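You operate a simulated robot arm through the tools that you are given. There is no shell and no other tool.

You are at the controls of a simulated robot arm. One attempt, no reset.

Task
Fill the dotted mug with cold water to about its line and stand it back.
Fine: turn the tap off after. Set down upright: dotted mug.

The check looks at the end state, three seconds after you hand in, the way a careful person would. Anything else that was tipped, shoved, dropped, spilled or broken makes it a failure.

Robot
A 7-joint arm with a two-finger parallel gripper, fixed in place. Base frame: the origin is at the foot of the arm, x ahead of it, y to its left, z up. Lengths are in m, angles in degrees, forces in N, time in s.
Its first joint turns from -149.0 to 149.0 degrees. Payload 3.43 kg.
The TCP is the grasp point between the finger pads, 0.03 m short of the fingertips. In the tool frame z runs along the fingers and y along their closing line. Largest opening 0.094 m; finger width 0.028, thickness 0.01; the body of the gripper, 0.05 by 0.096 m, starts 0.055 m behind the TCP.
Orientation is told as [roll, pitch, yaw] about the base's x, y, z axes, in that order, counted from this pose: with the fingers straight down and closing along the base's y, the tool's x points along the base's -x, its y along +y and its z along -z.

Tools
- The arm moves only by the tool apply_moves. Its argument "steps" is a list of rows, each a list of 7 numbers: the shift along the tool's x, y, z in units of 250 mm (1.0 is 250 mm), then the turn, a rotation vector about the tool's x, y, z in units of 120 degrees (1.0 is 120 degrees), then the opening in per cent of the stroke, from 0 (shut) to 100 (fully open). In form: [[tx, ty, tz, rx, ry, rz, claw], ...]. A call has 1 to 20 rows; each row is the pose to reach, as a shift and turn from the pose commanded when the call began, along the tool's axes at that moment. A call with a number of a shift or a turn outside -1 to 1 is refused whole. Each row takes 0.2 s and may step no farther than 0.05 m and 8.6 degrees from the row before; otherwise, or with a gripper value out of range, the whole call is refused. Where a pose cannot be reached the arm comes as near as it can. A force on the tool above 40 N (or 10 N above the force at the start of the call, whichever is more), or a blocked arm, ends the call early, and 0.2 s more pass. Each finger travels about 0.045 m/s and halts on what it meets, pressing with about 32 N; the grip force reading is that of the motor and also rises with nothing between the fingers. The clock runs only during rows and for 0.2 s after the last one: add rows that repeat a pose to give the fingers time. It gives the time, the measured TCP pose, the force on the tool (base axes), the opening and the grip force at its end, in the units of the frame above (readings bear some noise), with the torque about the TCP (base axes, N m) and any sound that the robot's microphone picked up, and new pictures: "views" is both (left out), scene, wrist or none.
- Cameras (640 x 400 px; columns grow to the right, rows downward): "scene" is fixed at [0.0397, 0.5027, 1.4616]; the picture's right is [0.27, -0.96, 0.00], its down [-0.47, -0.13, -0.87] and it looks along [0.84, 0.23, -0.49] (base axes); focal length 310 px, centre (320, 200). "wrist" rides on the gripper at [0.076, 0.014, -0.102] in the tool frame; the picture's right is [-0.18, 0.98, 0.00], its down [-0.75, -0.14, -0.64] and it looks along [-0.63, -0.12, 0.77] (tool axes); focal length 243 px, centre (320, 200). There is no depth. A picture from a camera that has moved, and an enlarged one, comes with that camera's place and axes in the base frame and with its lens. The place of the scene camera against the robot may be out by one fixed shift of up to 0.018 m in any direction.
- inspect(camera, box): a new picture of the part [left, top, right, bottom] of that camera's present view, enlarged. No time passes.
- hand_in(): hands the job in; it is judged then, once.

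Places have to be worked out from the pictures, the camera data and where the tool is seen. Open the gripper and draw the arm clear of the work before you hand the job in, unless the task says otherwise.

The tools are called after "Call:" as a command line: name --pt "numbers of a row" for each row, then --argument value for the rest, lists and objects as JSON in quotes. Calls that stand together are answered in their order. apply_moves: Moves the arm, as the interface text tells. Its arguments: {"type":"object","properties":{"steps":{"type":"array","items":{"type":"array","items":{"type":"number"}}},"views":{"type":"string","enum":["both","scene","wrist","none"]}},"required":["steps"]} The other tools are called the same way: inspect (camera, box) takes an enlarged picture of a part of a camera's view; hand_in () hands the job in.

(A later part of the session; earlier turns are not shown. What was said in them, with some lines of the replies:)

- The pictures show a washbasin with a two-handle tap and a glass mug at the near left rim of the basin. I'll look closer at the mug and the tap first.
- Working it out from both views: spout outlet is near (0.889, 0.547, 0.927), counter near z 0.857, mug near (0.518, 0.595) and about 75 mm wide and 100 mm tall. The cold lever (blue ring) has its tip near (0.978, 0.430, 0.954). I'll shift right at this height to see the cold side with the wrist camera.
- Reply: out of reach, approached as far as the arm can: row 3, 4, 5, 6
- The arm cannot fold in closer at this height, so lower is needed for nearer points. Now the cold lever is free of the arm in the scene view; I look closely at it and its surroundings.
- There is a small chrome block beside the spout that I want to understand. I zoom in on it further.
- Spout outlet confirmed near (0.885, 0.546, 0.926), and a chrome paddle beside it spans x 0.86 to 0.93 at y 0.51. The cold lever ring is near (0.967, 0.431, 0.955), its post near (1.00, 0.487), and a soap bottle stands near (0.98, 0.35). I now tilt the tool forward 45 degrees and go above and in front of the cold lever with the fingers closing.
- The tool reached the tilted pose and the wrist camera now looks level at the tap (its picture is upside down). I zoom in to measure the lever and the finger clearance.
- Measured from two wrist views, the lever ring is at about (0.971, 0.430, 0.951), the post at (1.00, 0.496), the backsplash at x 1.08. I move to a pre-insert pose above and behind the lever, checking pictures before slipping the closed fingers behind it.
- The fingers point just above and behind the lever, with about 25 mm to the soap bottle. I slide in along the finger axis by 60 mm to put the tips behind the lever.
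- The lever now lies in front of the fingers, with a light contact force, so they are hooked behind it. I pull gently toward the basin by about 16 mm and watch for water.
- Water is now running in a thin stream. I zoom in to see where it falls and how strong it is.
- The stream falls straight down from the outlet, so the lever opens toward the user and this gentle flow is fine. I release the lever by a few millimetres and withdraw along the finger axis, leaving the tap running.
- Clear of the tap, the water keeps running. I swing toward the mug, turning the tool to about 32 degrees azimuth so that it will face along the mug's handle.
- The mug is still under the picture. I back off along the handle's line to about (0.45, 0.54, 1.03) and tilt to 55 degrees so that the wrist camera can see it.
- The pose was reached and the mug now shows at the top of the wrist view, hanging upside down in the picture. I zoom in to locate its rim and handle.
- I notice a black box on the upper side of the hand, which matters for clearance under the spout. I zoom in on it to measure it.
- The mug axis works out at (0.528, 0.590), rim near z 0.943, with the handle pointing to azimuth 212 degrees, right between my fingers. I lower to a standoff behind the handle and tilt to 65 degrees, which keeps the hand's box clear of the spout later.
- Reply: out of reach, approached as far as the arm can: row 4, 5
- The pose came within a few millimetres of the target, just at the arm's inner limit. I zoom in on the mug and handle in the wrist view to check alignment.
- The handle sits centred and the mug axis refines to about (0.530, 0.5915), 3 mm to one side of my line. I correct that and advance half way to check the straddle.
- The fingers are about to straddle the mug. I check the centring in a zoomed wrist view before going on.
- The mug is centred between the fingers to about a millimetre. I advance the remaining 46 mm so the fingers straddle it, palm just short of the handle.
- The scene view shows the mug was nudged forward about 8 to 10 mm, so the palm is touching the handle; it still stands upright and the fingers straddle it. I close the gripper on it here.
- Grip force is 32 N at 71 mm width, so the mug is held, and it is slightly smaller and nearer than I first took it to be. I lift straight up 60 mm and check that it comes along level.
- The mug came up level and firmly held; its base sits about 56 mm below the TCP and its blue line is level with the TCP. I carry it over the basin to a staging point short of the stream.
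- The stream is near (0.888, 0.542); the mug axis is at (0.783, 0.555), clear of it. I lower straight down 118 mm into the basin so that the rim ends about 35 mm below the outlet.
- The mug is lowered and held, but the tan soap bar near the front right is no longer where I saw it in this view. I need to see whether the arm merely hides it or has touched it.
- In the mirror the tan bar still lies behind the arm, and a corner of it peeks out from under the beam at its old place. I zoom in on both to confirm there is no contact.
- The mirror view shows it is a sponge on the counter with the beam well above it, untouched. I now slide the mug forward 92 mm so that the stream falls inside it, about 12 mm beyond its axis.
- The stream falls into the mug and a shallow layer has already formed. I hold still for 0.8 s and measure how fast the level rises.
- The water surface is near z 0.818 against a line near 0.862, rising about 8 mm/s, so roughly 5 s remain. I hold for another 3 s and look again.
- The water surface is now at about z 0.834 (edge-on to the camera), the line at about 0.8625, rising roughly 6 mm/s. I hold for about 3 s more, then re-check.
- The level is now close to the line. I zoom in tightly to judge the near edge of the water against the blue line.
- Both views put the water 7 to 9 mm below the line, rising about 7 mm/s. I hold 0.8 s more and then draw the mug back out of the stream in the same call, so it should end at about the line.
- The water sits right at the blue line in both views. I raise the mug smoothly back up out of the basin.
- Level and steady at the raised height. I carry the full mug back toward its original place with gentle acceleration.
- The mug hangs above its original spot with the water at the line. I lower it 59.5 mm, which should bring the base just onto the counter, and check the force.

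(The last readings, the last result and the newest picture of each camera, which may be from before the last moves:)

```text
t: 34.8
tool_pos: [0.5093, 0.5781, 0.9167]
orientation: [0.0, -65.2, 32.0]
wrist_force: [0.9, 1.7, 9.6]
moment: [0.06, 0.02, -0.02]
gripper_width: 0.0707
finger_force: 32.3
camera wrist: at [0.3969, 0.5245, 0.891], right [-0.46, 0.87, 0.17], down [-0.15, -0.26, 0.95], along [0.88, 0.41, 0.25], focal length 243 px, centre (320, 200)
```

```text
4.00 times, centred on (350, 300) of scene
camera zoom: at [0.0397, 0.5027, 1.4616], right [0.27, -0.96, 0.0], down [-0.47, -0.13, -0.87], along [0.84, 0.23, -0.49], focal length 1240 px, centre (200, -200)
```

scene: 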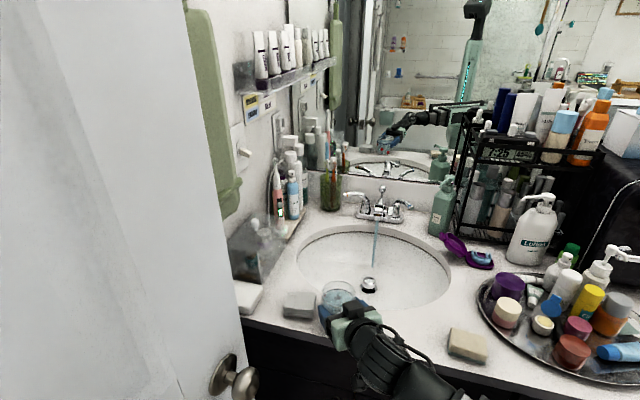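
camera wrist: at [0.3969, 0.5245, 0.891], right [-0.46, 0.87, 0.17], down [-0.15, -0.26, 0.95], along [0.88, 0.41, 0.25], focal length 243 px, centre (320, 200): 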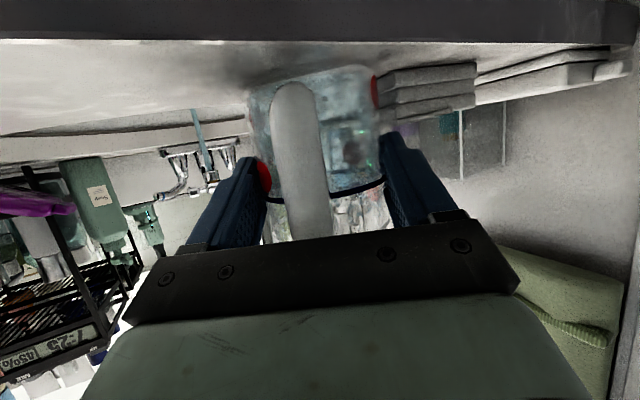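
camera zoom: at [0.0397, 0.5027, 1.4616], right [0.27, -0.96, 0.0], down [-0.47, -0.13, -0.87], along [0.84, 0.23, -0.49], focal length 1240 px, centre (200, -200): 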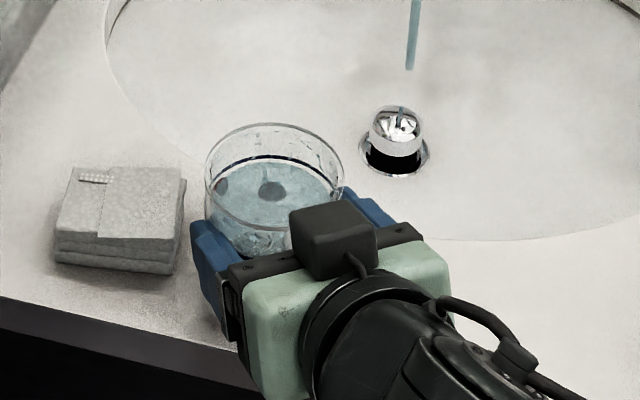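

The wrist reads 9.6 N upward, so the mug stands on the counter, and its rim appears exactly where it was at the start. I open the fingers without moving.

Call:
apply_moves --pt "0 0 0 0 0 0 80" --pt "0 0 0 0 0 0 90" --pt "0 0 0 0 0 0 100" --pt "0 0 0 0 0 0 100" --pt "0 0 0 0 0 0 100"

Call:
inspect --camera "wrist" --box '[160, 0, 480, 200]'

Call:
inspect --camera "scene" --box '[270, 250, 430, 350]'

```text
t: 36.0
tool_pos: [0.5104, 0.5799, 0.9166]
orientation: [-0.1, -65.0, 32.0]
wrist_force: [0.5, -0.2, 0.4]
moment: [0.0, 0.01, -0.03]
gripper_width: 0.0941
finger_force: 0.1
camera wrist: at [0.3968, 0.5244, 0.8904], right [-0.45, 0.87, 0.17], down [-0.15, -0.26, 0.95], along [0.88, 0.41, 0.25], focal length 243 px, centre (320, 200)
```

scene: 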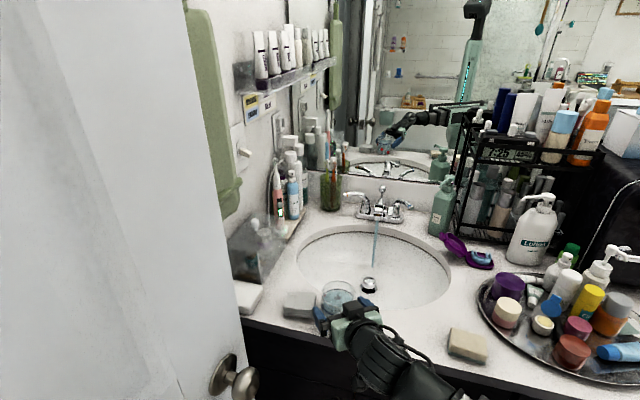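
wrist: 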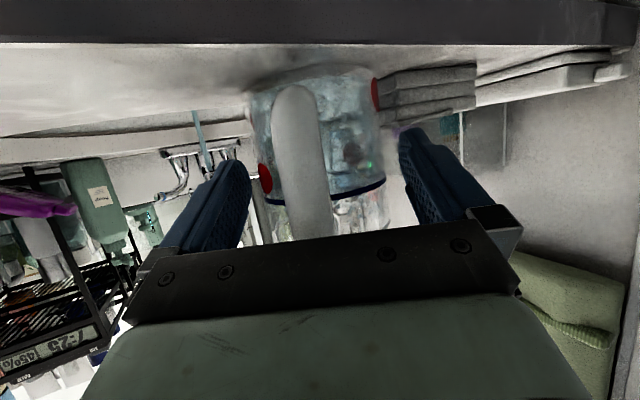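

```text
2.00 times, centred on (320, 100) of wrist
camera zoom: at [0.3968, 0.5244, 0.8904], right [-0.45, 0.87, 0.17], down [-0.15, -0.26, 0.95], along [0.88, 0.41, 0.25], focal length 485 px, centre (320, 400)
```

zoom: 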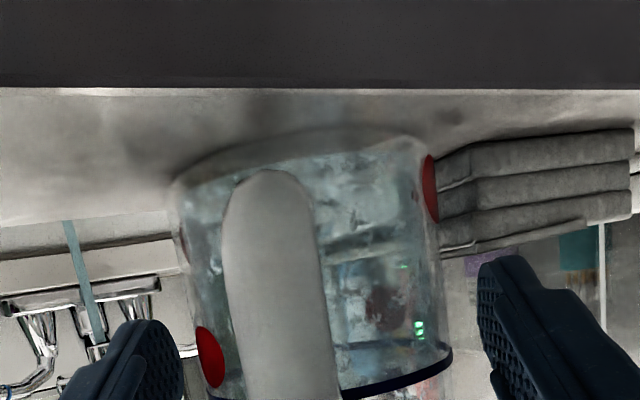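

```text
4.00 times, centred on (350, 300) of scene
camera zoom: at [0.0397, 0.5027, 1.4616], right [0.27, -0.96, 0.0], down [-0.47, -0.13, -0.87], along [0.84, 0.23, -0.49], focal length 1240 px, centre (200, -200)
```

zoom: 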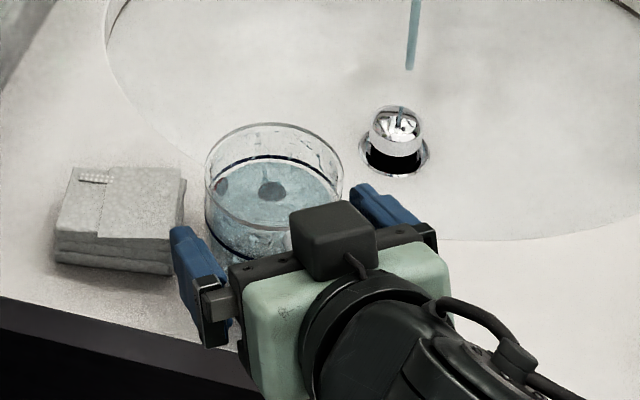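

The fingers are open and the mug stands free and upright. I back off 40 mm along the finger axis and then rise straight up.

Call:
apply_moves --pt "0 0 -0.03 0 0 0 100" --pt "0 0 -0.09 0 0 0 100" --pt "0 0 -0.16 0 0 0 100" --pt "-0.1 0 -0.2067 0 0 0 100" --pt "-0.25 0 -0.277 0 0 0 100" --pt "-0.4 0 -0.347 0 0 0 100" --pt "-0.435 0 -0.363 0 0 0 100"

Call:
inspect --camera "scene" --box '[270, 250, 430, 350]'

```text
t: 37.6
tool_pos: [0.4798, 0.5606, 1.0559]
orientation: [-0.1, -65.0, 32.0]
wrist_force: [0.1, -0.6, -0.6]
moment: [0.03, -0.01, 0.0]
gripper_width: 0.0942
finger_force: 0.1
camera wrist: at [0.3657, 0.5063, 1.0293], right [-0.46, 0.87, 0.17], down [-0.15, -0.26, 0.95], along [0.88, 0.41, 0.25], focal length 243 px, centre (320, 200)
```

scene: 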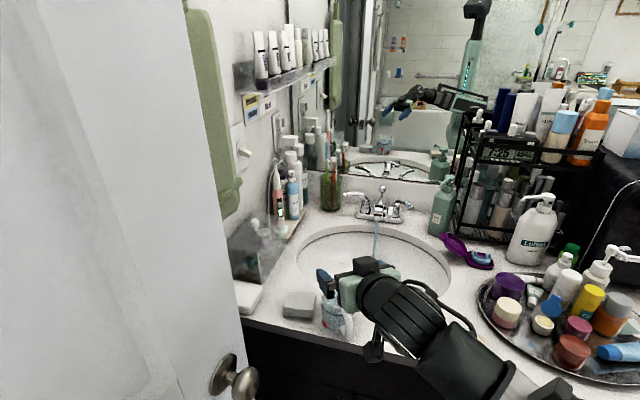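
wrist: 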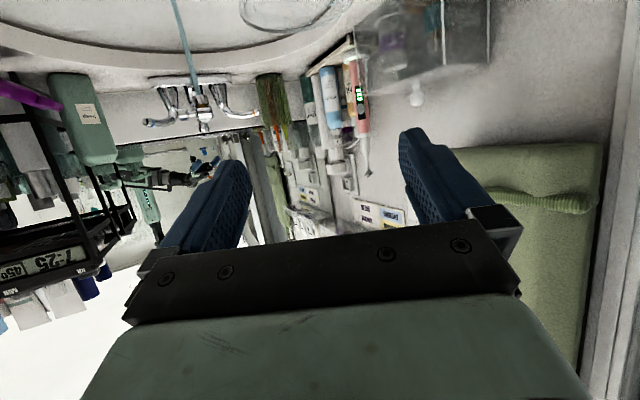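

```text
4.00 times, centred on (350, 300) of scene
camera zoom: at [0.0397, 0.5027, 1.4616], right [0.27, -0.96, 0.0], down [-0.47, -0.13, -0.87], along [0.84, 0.23, -0.49], focal length 1240 px, centre (200, -200)
```

zoom: 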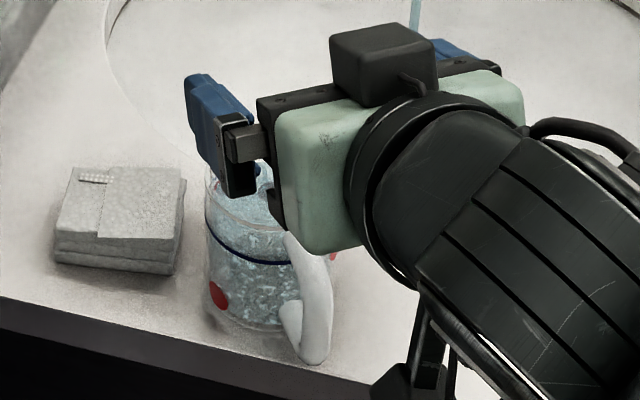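

The mug stands upright, filled to the line, back in its place. Next I go to close the tap: first swing away from the mug, tilting back to 45 degrees and narrowing the fingers to a fork.

Call:
apply_moves --pt "-0.0468 -0.0635 0.0905 0 0.0417 0 80" --pt "-0.0935 -0.127 0.181 0 0.0833 0 60" --pt "-0.14 -0.1905 0.2715 0 0.125 0 45" --pt "-0.187 -0.254 0.362 0 0.1667 0 32" --pt "-0.187 -0.254 0.362 0 0.1667 0 32"

Call:
inspect --camera "scene" --box '[270, 250, 430, 350]'

```text
t: 38.8
tool_pos: [0.6023, 0.5585, 1.0591]
orientation: [0.1, -44.9, 31.9]
wrist_force: [0.8, 0.5, -0.4]
moment: [-0.02, 0.02, 0.03]
gripper_width: 0.0301
finger_force: 0.2
camera wrist: at [0.4868, 0.5046, 1.0772], right [-0.41, 0.9, 0.13], down [0.14, -0.08, 0.99], along [0.9, 0.42, -0.1], focal length 243 px, centre (320, 200)
```

scene: 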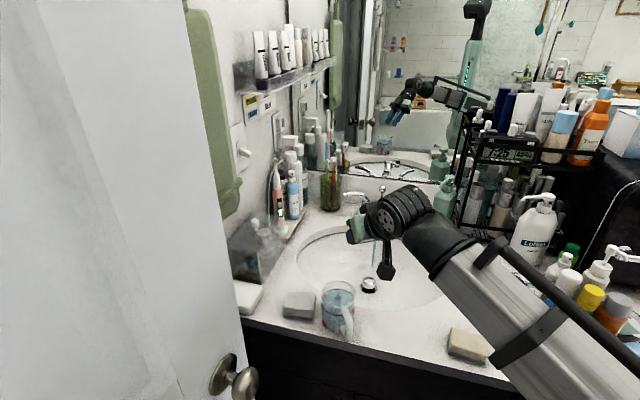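
wrist: 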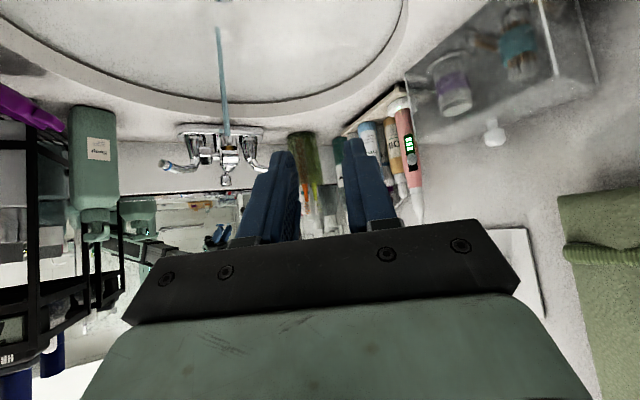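

```text
4.00 times, centred on (350, 300) of scene
camera zoom: at [0.0397, 0.5027, 1.4616], right [0.27, -0.96, 0.0], down [-0.47, -0.13, -0.87], along [0.84, 0.23, -0.49], focal length 1240 px, centre (200, -200)
```

zoom: 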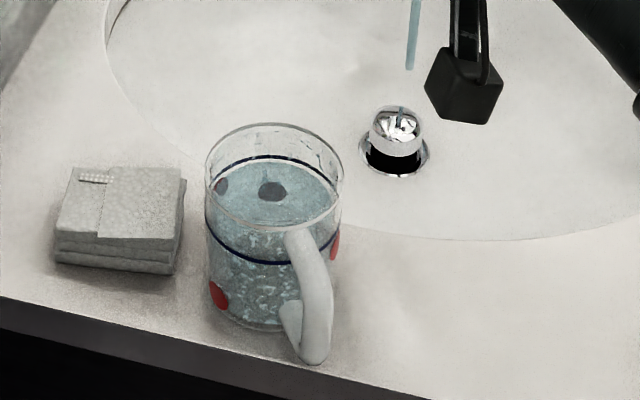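

The mug is back in its exact original place with water at the line. Now I swing to a viewing pose in front of the cold lever, turning the tool back to face straight ahead.

Call:
apply_moves --pt "-0.0603 -0.142 0.0697 0.0314 0 0.0314 32" --pt "-0.1205 -0.2847 0.1393 0.0629 0 0.0629 32" --pt "-0.1808 -0.427 0.209 0.0943 0 0.0943 32" --pt "-0.241 -0.569 0.2787 0.1257 0 0.1257 32" --pt "-0.3013 -0.7117 0.3483 0.1572 0 0.1572 32" --pt "-0.3616 -0.854 0.418 0.1886 0 0.1886 32" --pt "-0.3616 -0.854 0.418 0.1886 0 0.1886 32"

Call:
inspect --camera "wrist" --box '[240, 0, 496, 160]'

Call:
inspect --camera "scene" --box '[340, 175, 452, 245]'

```text
t: 40.4
tool_pos: [0.8285, 0.4492, 1.0476]
orientation: [0.0, -44.9, -0.1]
wrist_force: [-0.2, -0.2, 0.3]
moment: [-0.02, -0.02, 0.01]
gripper_width: 0.0303
finger_force: 0.1
camera wrist: at [0.703, 0.4642, 1.0656], right [0.13, 0.98, 0.13], down [0.08, -0.14, 0.99], along [0.99, -0.12, -0.1], focal length 243 px, centre (320, 200)
```

scene: 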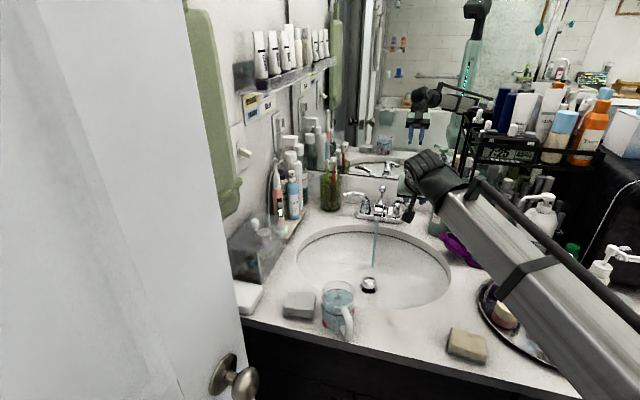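
wrist: 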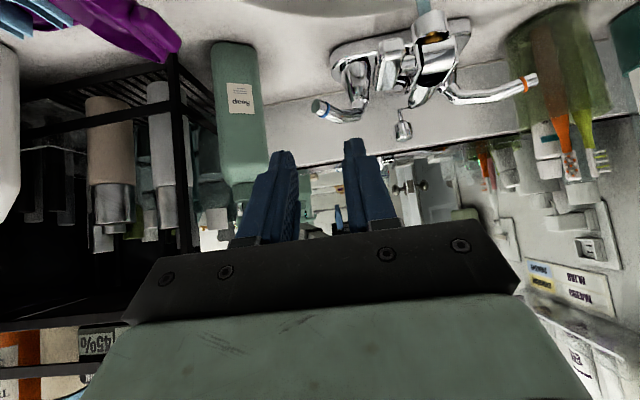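

```text
2.50 times, centred on (368, 80) of wrist
camera zoom: at [0.703, 0.4642, 1.0656], right [0.13, 0.98, 0.13], down [0.08, -0.14, 0.99], along [0.99, -0.12, -0.1], focal length 606 px, centre (200, 500)
```

zoom: 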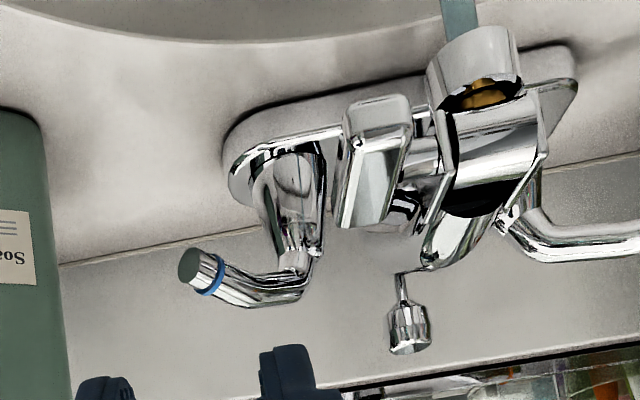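

```text
5.71 times, centred on (396, 210) of scene
camera zoom: at [0.0397, 0.5027, 1.4616], right [0.27, -0.96, 0.0], down [-0.47, -0.13, -0.87], along [0.84, 0.23, -0.49], focal length 1772 px, centre (-114, 143)
```

zoom: 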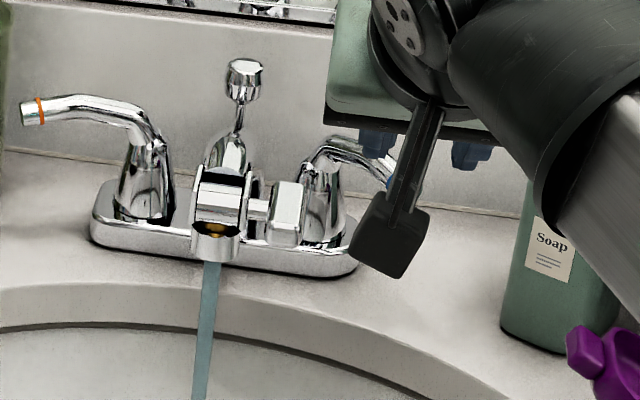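

The lever ring is now at about (0.940, 0.453), turned about 32 degrees open; it lies between my two fingertips in the wrist view. I go to a pre-insert pose and check the fork straddles the lever.

Call:
apply_moves --pt "0.0128 0.002 0.1 0 0 0 32" --pt "0.0255 0.003 0.2 0 0 0 32" --pt "0.0255 0.003 0.257 0 0 0 32" --pt "0.0255 0.003 0.257 0 0 0 32"

Call:
inspect --camera "wrist" --box '[240, 40, 496, 200]'

Call:
inspect --camera "scene" --box '[340, 175, 452, 245]'

```text
t: 41.4
tool_pos: [0.8702, 0.4519, 0.9951]
orientation: [-0.1, -45.1, 0.0]
wrist_force: [-0.1, 0.1, -0.2]
moment: [0.04, 0.03, 0.02]
gripper_width: 0.0302
finger_force: 0.0
camera wrist: at [0.7444, 0.467, 1.0135], right [0.13, 0.98, 0.13], down [0.08, -0.14, 0.99], along [0.99, -0.12, -0.1], focal length 243 px, centre (320, 200)
```

scene: 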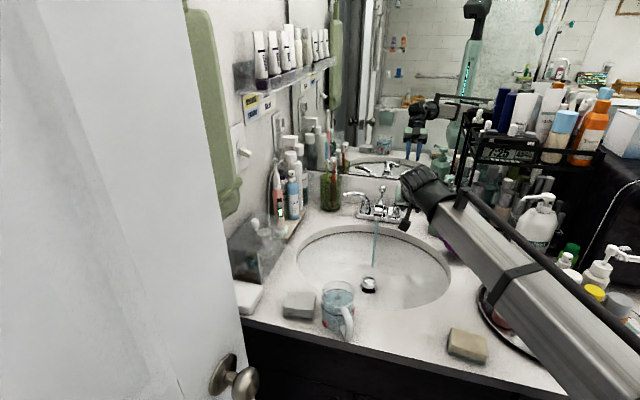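
wrist: 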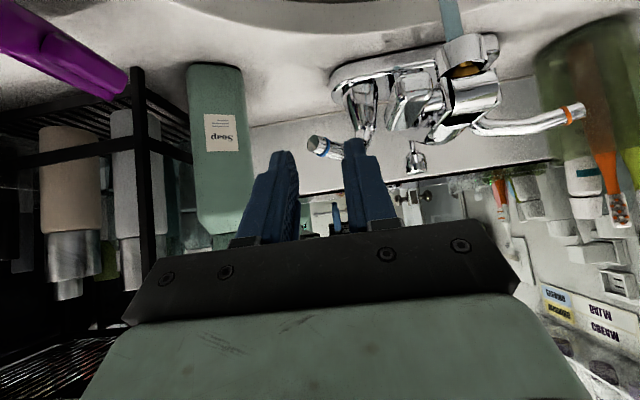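

```text
2.50 times, centred on (368, 120) of wrist
camera zoom: at [0.7444, 0.467, 1.0135], right [0.13, 0.98, 0.13], down [0.08, -0.14, 0.99], along [0.99, -0.12, -0.1], focal length 606 px, centre (200, 400)
```

zoom: 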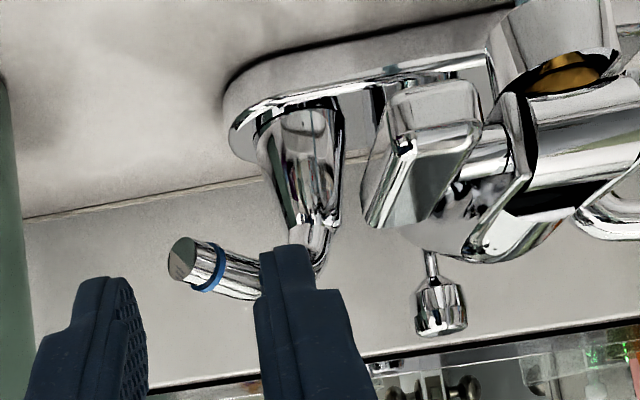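

```text
5.71 times, centred on (396, 210) of scene
camera zoom: at [0.0397, 0.5027, 1.4616], right [0.27, -0.96, 0.0], down [-0.47, -0.13, -0.87], along [0.84, 0.23, -0.49], focal length 1772 px, centre (-114, 143)
```

zoom: 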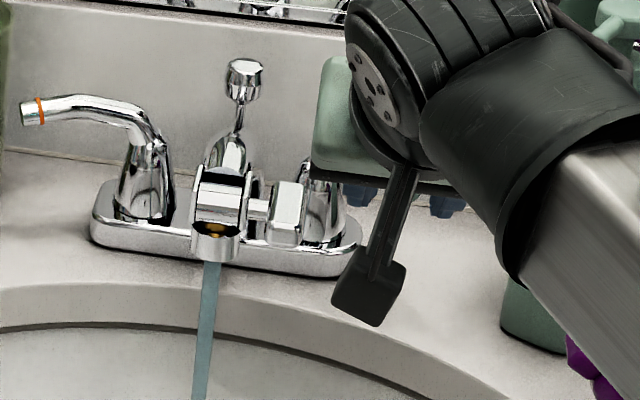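

The fork straddles the lever as planned, with its inner faces at y 0.437 and 0.468 and the lever tip between. I insert 50 mm along the finger axis.

Call:
apply_moves --pt "0 0 0.08 0 0 0 32" --pt "0 0 0.16 0 0 0 32" --pt "0 0 0.205 0 0 0 32" --pt "0 0 0.205 0 0 0 32"

Call:
inspect --camera "wrist" --box '[220, 40, 476, 200]'

Call:
inspect --camera "scene" --box '[340, 175, 452, 245]'

```text
t: 42.4
tool_pos: [0.9059, 0.4517, 0.9622]
orientation: [0.0, -45.0, -0.1]
wrist_force: [0.0, -0.7, 0.3]
moment: [0.02, 0.02, 0.03]
gripper_width: 0.0297
finger_force: 0.1
camera wrist: at [0.7797, 0.4663, 0.9804], right [0.13, 0.98, 0.13], down [0.08, -0.14, 0.99], along [0.99, -0.12, -0.1], focal length 243 px, centre (320, 200)
```

scene: 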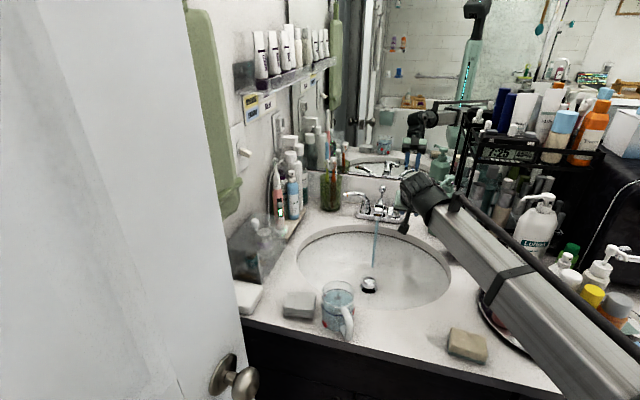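
wrist: 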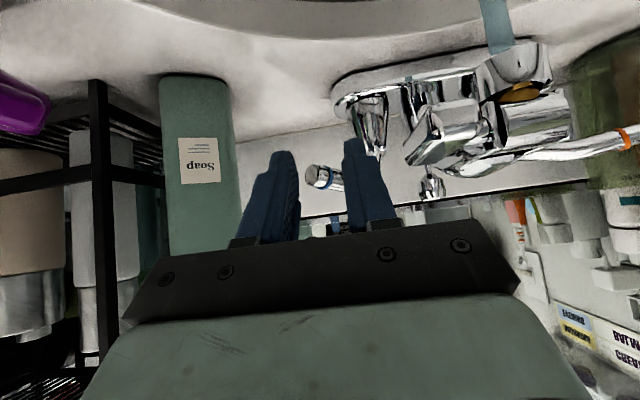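

```text
2.50 times, centred on (348, 120) of wrist
camera zoom: at [0.7797, 0.4663, 0.9804], right [0.13, 0.98, 0.13], down [0.08, -0.14, 0.99], along [0.99, -0.12, -0.1], focal length 606 px, centre (250, 400)
```

zoom: 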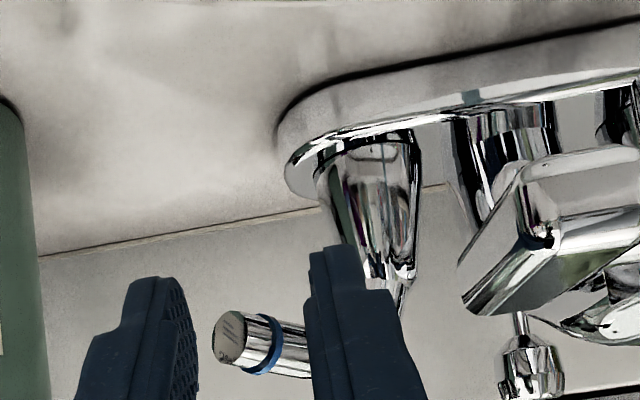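

```text
5.71 times, centred on (396, 210) of scene
camera zoom: at [0.0397, 0.5027, 1.4616], right [0.27, -0.96, 0.0], down [-0.47, -0.13, -0.87], along [0.84, 0.23, -0.49], focal length 1772 px, centre (-114, 143)
```

zoom: 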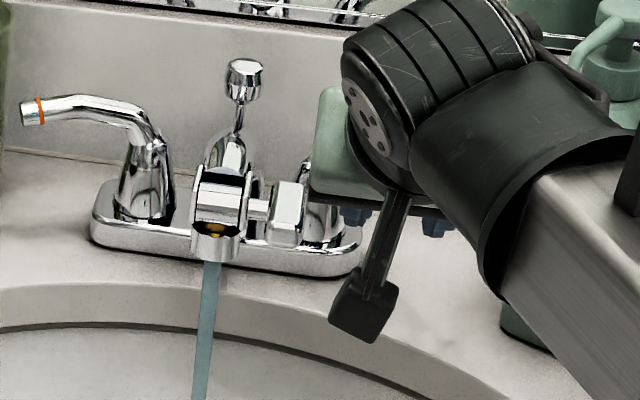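

The lever tip is inside the fork. I now sweep along the lever's arc, pushing it back toward its closed position, with the force limit guarding the end stop.

Call:
apply_moves --pt "-0.0113 -0.032 0.0113 0 0 0 32" --pt "-0.025 -0.06 0.025 0 0 0 32" --pt "-0.0387 -0.084 0.0387 0 0 0 32" --pt "-0.0622 -0.112 0.0622 0 0 0 32" --pt "-0.082 -0.13 0.082 0 0 0 32" --pt "-0.082 -0.13 0.082 0 0 0 32"

Call:
inspect --camera "wrist" --box '[220, 40, 476, 200]'

Call:
inspect --camera "scene" --box '[340, 175, 452, 275]'

```text
t: 43.8
tool_pos: [0.9354, 0.4207, 0.9619]
orientation: [0.0, -45.0, 0.0]
wrist_force: [-5.7, 0.4, 0.2]
moment: [-0.03, 0.05, 0.1]
gripper_width: 0.0309
finger_force: 0.4
camera wrist: at [0.8092, 0.4344, 0.981], right [0.13, 0.98, 0.13], down [0.08, -0.14, 0.99], along [0.99, -0.12, -0.1], focal length 243 px, centre (320, 200)
```

scene: 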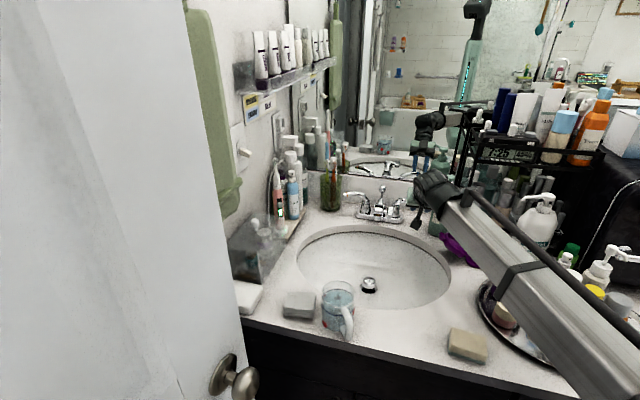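
wrist: 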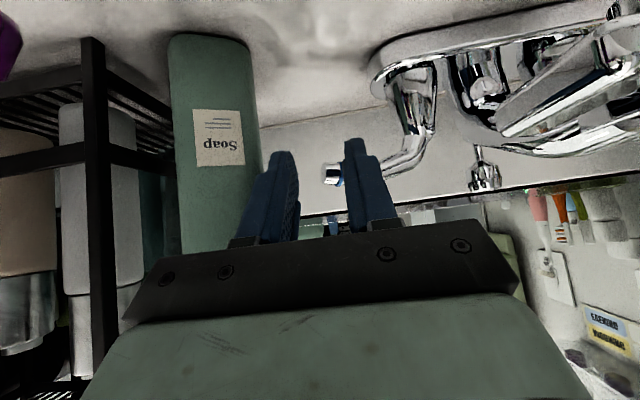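

```text
2.50 times, centred on (348, 120) of wrist
camera zoom: at [0.8092, 0.4344, 0.981], right [0.13, 0.98, 0.13], down [0.08, -0.14, 0.99], along [0.99, -0.12, -0.1], focal length 606 px, centre (250, 400)
```

zoom: 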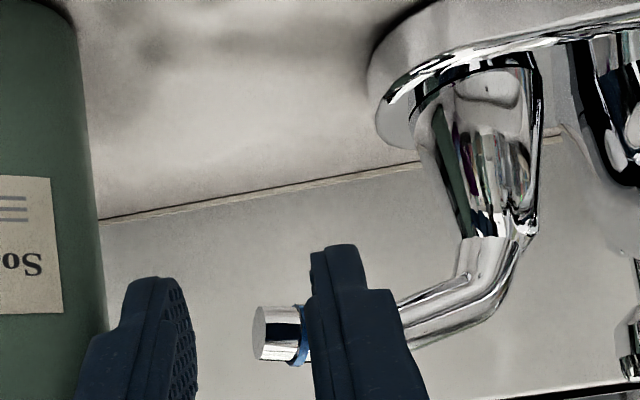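

```text
4.00 times, centred on (396, 225) of scene
camera zoom: at [0.0397, 0.5027, 1.4616], right [0.27, -0.96, 0.0], down [-0.47, -0.13, -0.87], along [0.84, 0.23, -0.49], focal length 1240 px, centre (16, 100)
```

zoom: 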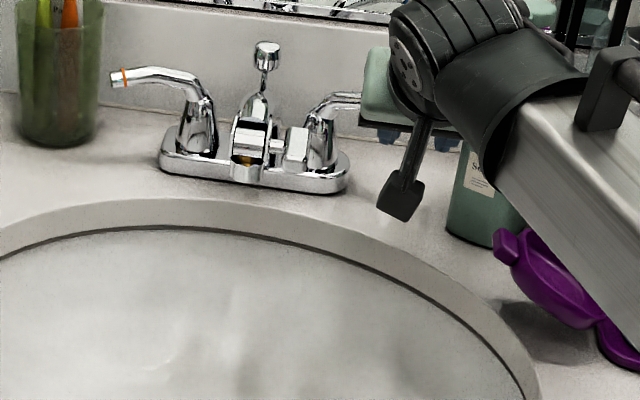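

The stream has stopped. To make sure the lever is against its stop I push a few millimetres further and watch the force.

Call:
apply_moves --pt "-0.0057 -0.004 0.0057 0 0 0 32" --pt "-0.0113 -0.007 0.0113 0 0 0 32" --pt "-0.017 -0.01 0.017 0 0 0 32" --pt "-0.017 -0.01 0.017 0 0 0 32"

Call:
inspect --camera "wrist" --box '[220, 40, 476, 200]'

Call:
inspect --camera "scene" --box '[340, 185, 452, 295]'

```text
t: 44.6
tool_pos: [0.9361, 0.4199, 0.9626]
orientation: [0.2, -44.8, 0.1]
wrist_force: [-15.7, 4.0, 8.0]
moment: [-0.01, 0.02, 0.44]
gripper_width: 0.0324
finger_force: 2.0
stopped in row 4: the force on the tool passed its limit at 43 N (the readings are from after the stop); the commanded pose is now the measured one
camera wrist: at [0.81, 0.4332, 0.9819], right [0.13, 0.98, 0.13], down [0.08, -0.14, 0.99], along [0.99, -0.11, -0.1], focal length 243 px, centre (320, 200)
```

scene: 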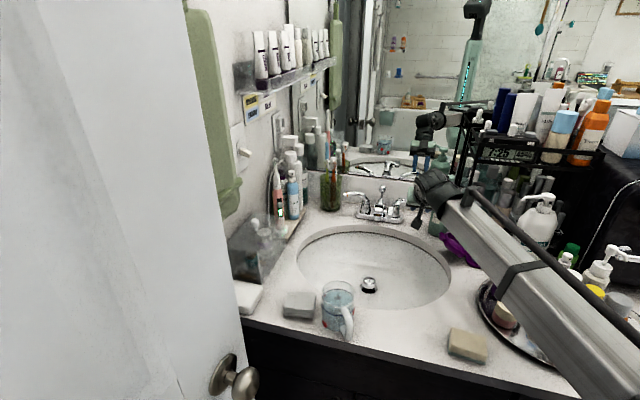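
wrist: 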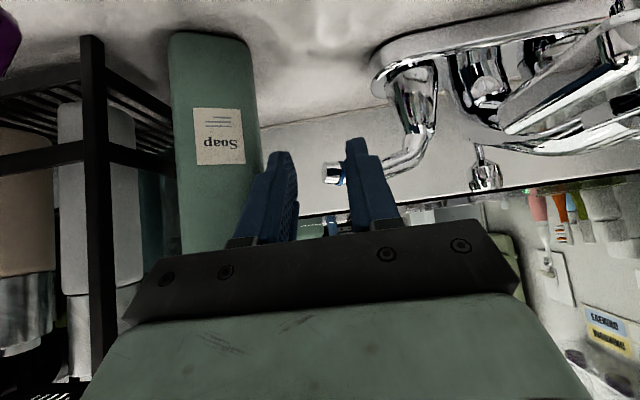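

```text
2.50 times, centred on (348, 120) of wrist
camera zoom: at [0.81, 0.4332, 0.9819], right [0.13, 0.98, 0.13], down [0.08, -0.14, 0.99], along [0.99, -0.11, -0.1], focal length 606 px, centre (250, 400)
```

zoom: 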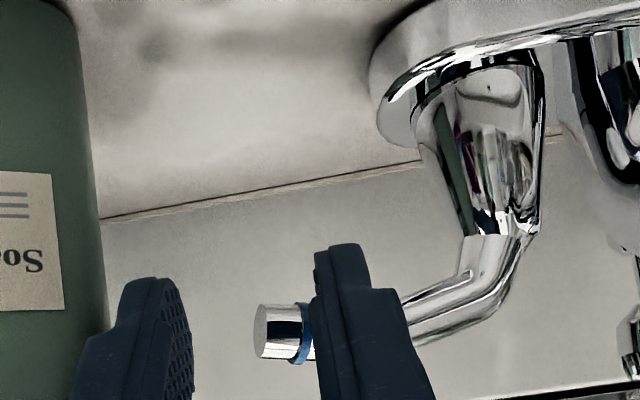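

```text
3.64 times, centred on (396, 240) of scene
camera zoom: at [0.0397, 0.5027, 1.4616], right [0.27, -0.96, 0.0], down [-0.47, -0.13, -0.87], along [0.84, 0.23, -0.49], focal length 1128 px, centre (44, 54)
```

zoom: 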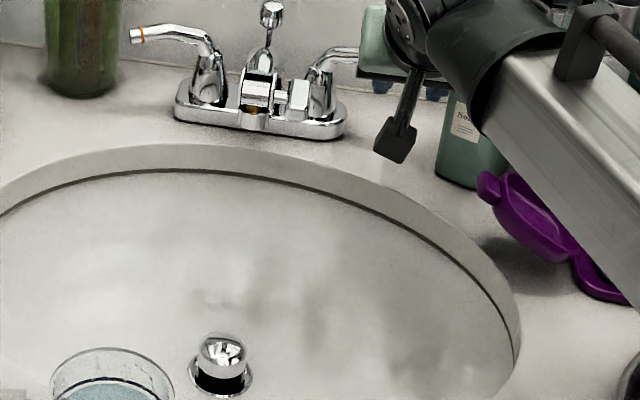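

The force rose to the stop limit at once, so the cold lever is hard against its closed stop and no water runs. I withdraw along the finger axis, away from the lever.

Call:
apply_moves --pt "0.012 0 -0.02 0 0 0 32" --pt "0.012 0 -0.1 0 0 0 32" --pt "0.012 0 -0.25 0 0 0 32" --pt "0.012 0 -0.4 0 0 0 40" --pt "0.0 0 -0.56 0 0 0 60" --pt "0.0 0 -0.72 0 0 0 80" --pt "0.0 0 -0.72 0 0 0 100"

Call:
inspect --camera "scene" --box '[320, 170, 480, 300]'

Call:
inspect --camera "wrist" --box '[240, 0, 640, 200]'

```text
t: 46.2
tool_pos: [0.8108, 0.4159, 1.0919]
orientation: [0.0, -44.8, 0.1]
wrist_force: [0.3, 0.5, 0.2]
moment: [0.0, 0.02, -0.04]
gripper_width: 0.0941
finger_force: 0.0
camera wrist: at [0.6846, 0.4309, 1.1103], right [0.13, 0.98, 0.13], down [0.08, -0.14, 0.99], along [0.99, -0.12, -0.1], focal length 243 px, centre (320, 200)
```

scene: 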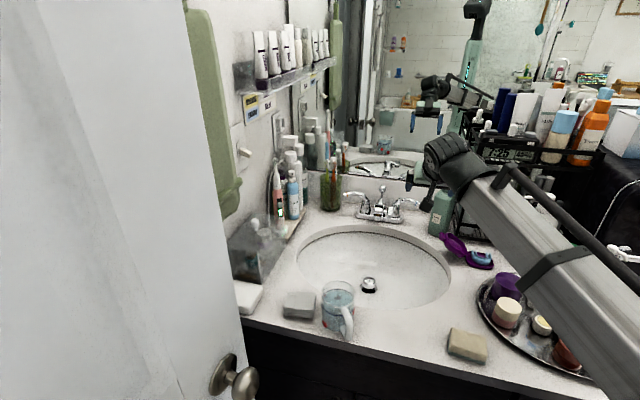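
wrist: 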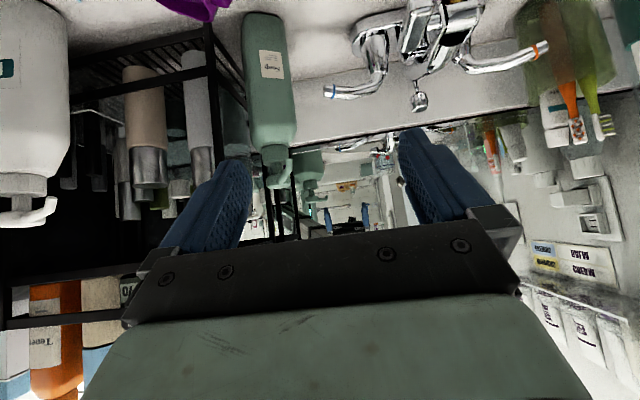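

```text
3.08 times, centred on (400, 235) of scene
camera zoom: at [0.0397, 0.5027, 1.4616], right [0.27, -0.96, 0.0], down [-0.47, -0.13, -0.87], along [0.84, 0.23, -0.49], focal length 954 px, centre (74, 92)
```

zoom: 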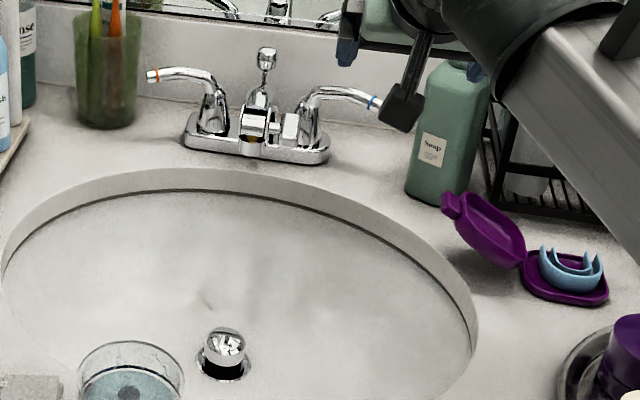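

```text
1.60 times, centred on (440, 100) of wrist
camera zoom: at [0.6846, 0.4309, 1.1103], right [0.13, 0.98, 0.13], down [0.08, -0.14, 0.99], along [0.99, -0.12, -0.1], focal length 388 px, centre (128, 360)
```

zoom: 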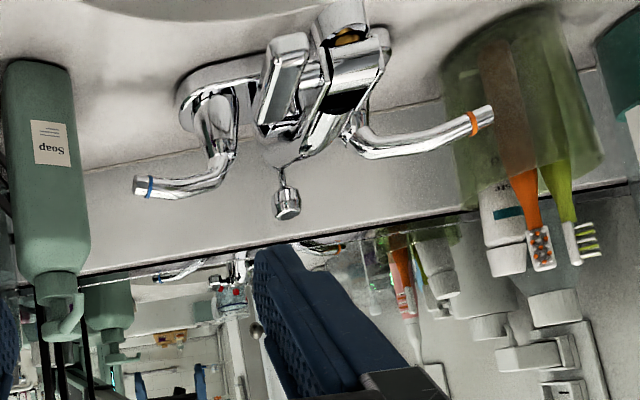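

The cold lever is back in line with the hot one, the tap is off, and everything else stands as before. I draw the open gripper further up and back, then check the mug one last time.

Call:
apply_moves --pt "0 0 -0.12 0 0 0 100" --pt "0 0 -0.24 0 0 0 100" --pt "0 0 -0.32 0 0 0 100" --pt "0 0 -0.32 0 0 0 100"

Call:
inspect --camera "scene" --box '[300, 270, 380, 350]'

Call:
inspect --camera "scene" --box '[340, 175, 452, 295]'

```text
t: 47.2
tool_pos: [0.7556, 0.4195, 1.1495]
orientation: [0.1, -44.7, 0.1]
wrist_force: [-0.7, 0.7, 0.4]
moment: [-0.03, 0.0, 0.01]
gripper_width: 0.0938
finger_force: 0.2
camera wrist: at [0.6294, 0.4335, 1.1692], right [0.13, 0.98, 0.13], down [0.08, -0.14, 0.99], along [0.99, -0.12, -0.1], focal length 243 px, centre (320, 200)
```

scene: 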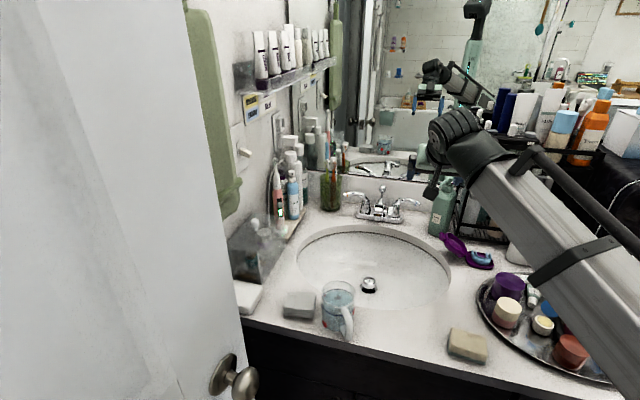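
wrist: 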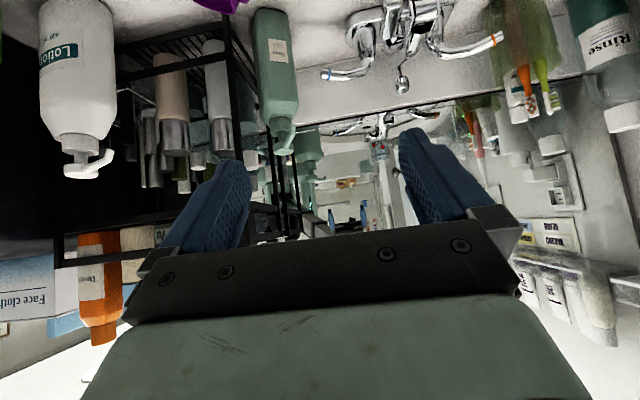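

```text
5.00 times, centred on (340, 310) of scene
camera zoom: at [0.0397, 0.5027, 1.4616], right [0.27, -0.96, 0.0], down [-0.47, -0.13, -0.87], along [0.84, 0.23, -0.49], focal length 1551 px, centre (220, -350)
```

zoom: 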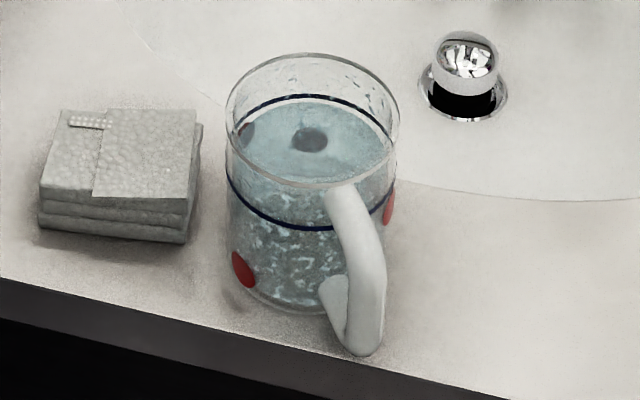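

```text
3.33 times, centred on (396, 235) of scene
camera zoom: at [0.0397, 0.5027, 1.4616], right [0.27, -0.96, 0.0], down [-0.47, -0.13, -0.87], along [0.84, 0.23, -0.49], focal length 1034 px, centre (67, 83)
```

zoom: 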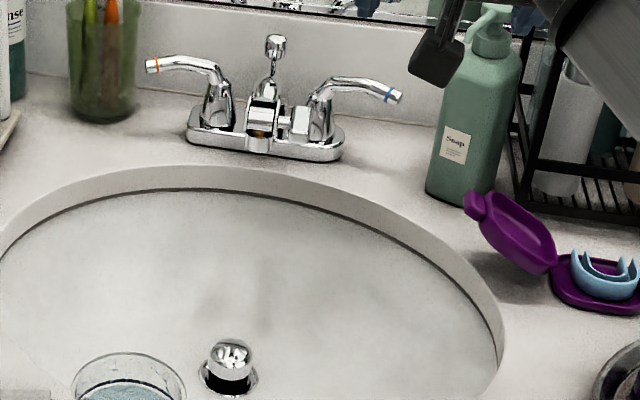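

The mug stands upright in its original place with the water about at the line. The tap is off, the soap bottle, sponge and towels are undisturbed, and the gripper is open and clear. I hand the job in.

Call:
hand_in

```text
The job is handed in.
```

The dotted mug is filled with cold water to about its blue line and stands upright in the spot where it started. I opened only the cold lever (blue ring), and afterwards pushed it back until it hit its closed stop. No water was running in the last pictures.

On the way in, the palm touched the handle and nudged the mug forward by about 1 cm; I set it back in its original place after filling. In the final views nothing else had been tipped, moved or spilled. The gripper was open and clear of the work when I handed in.
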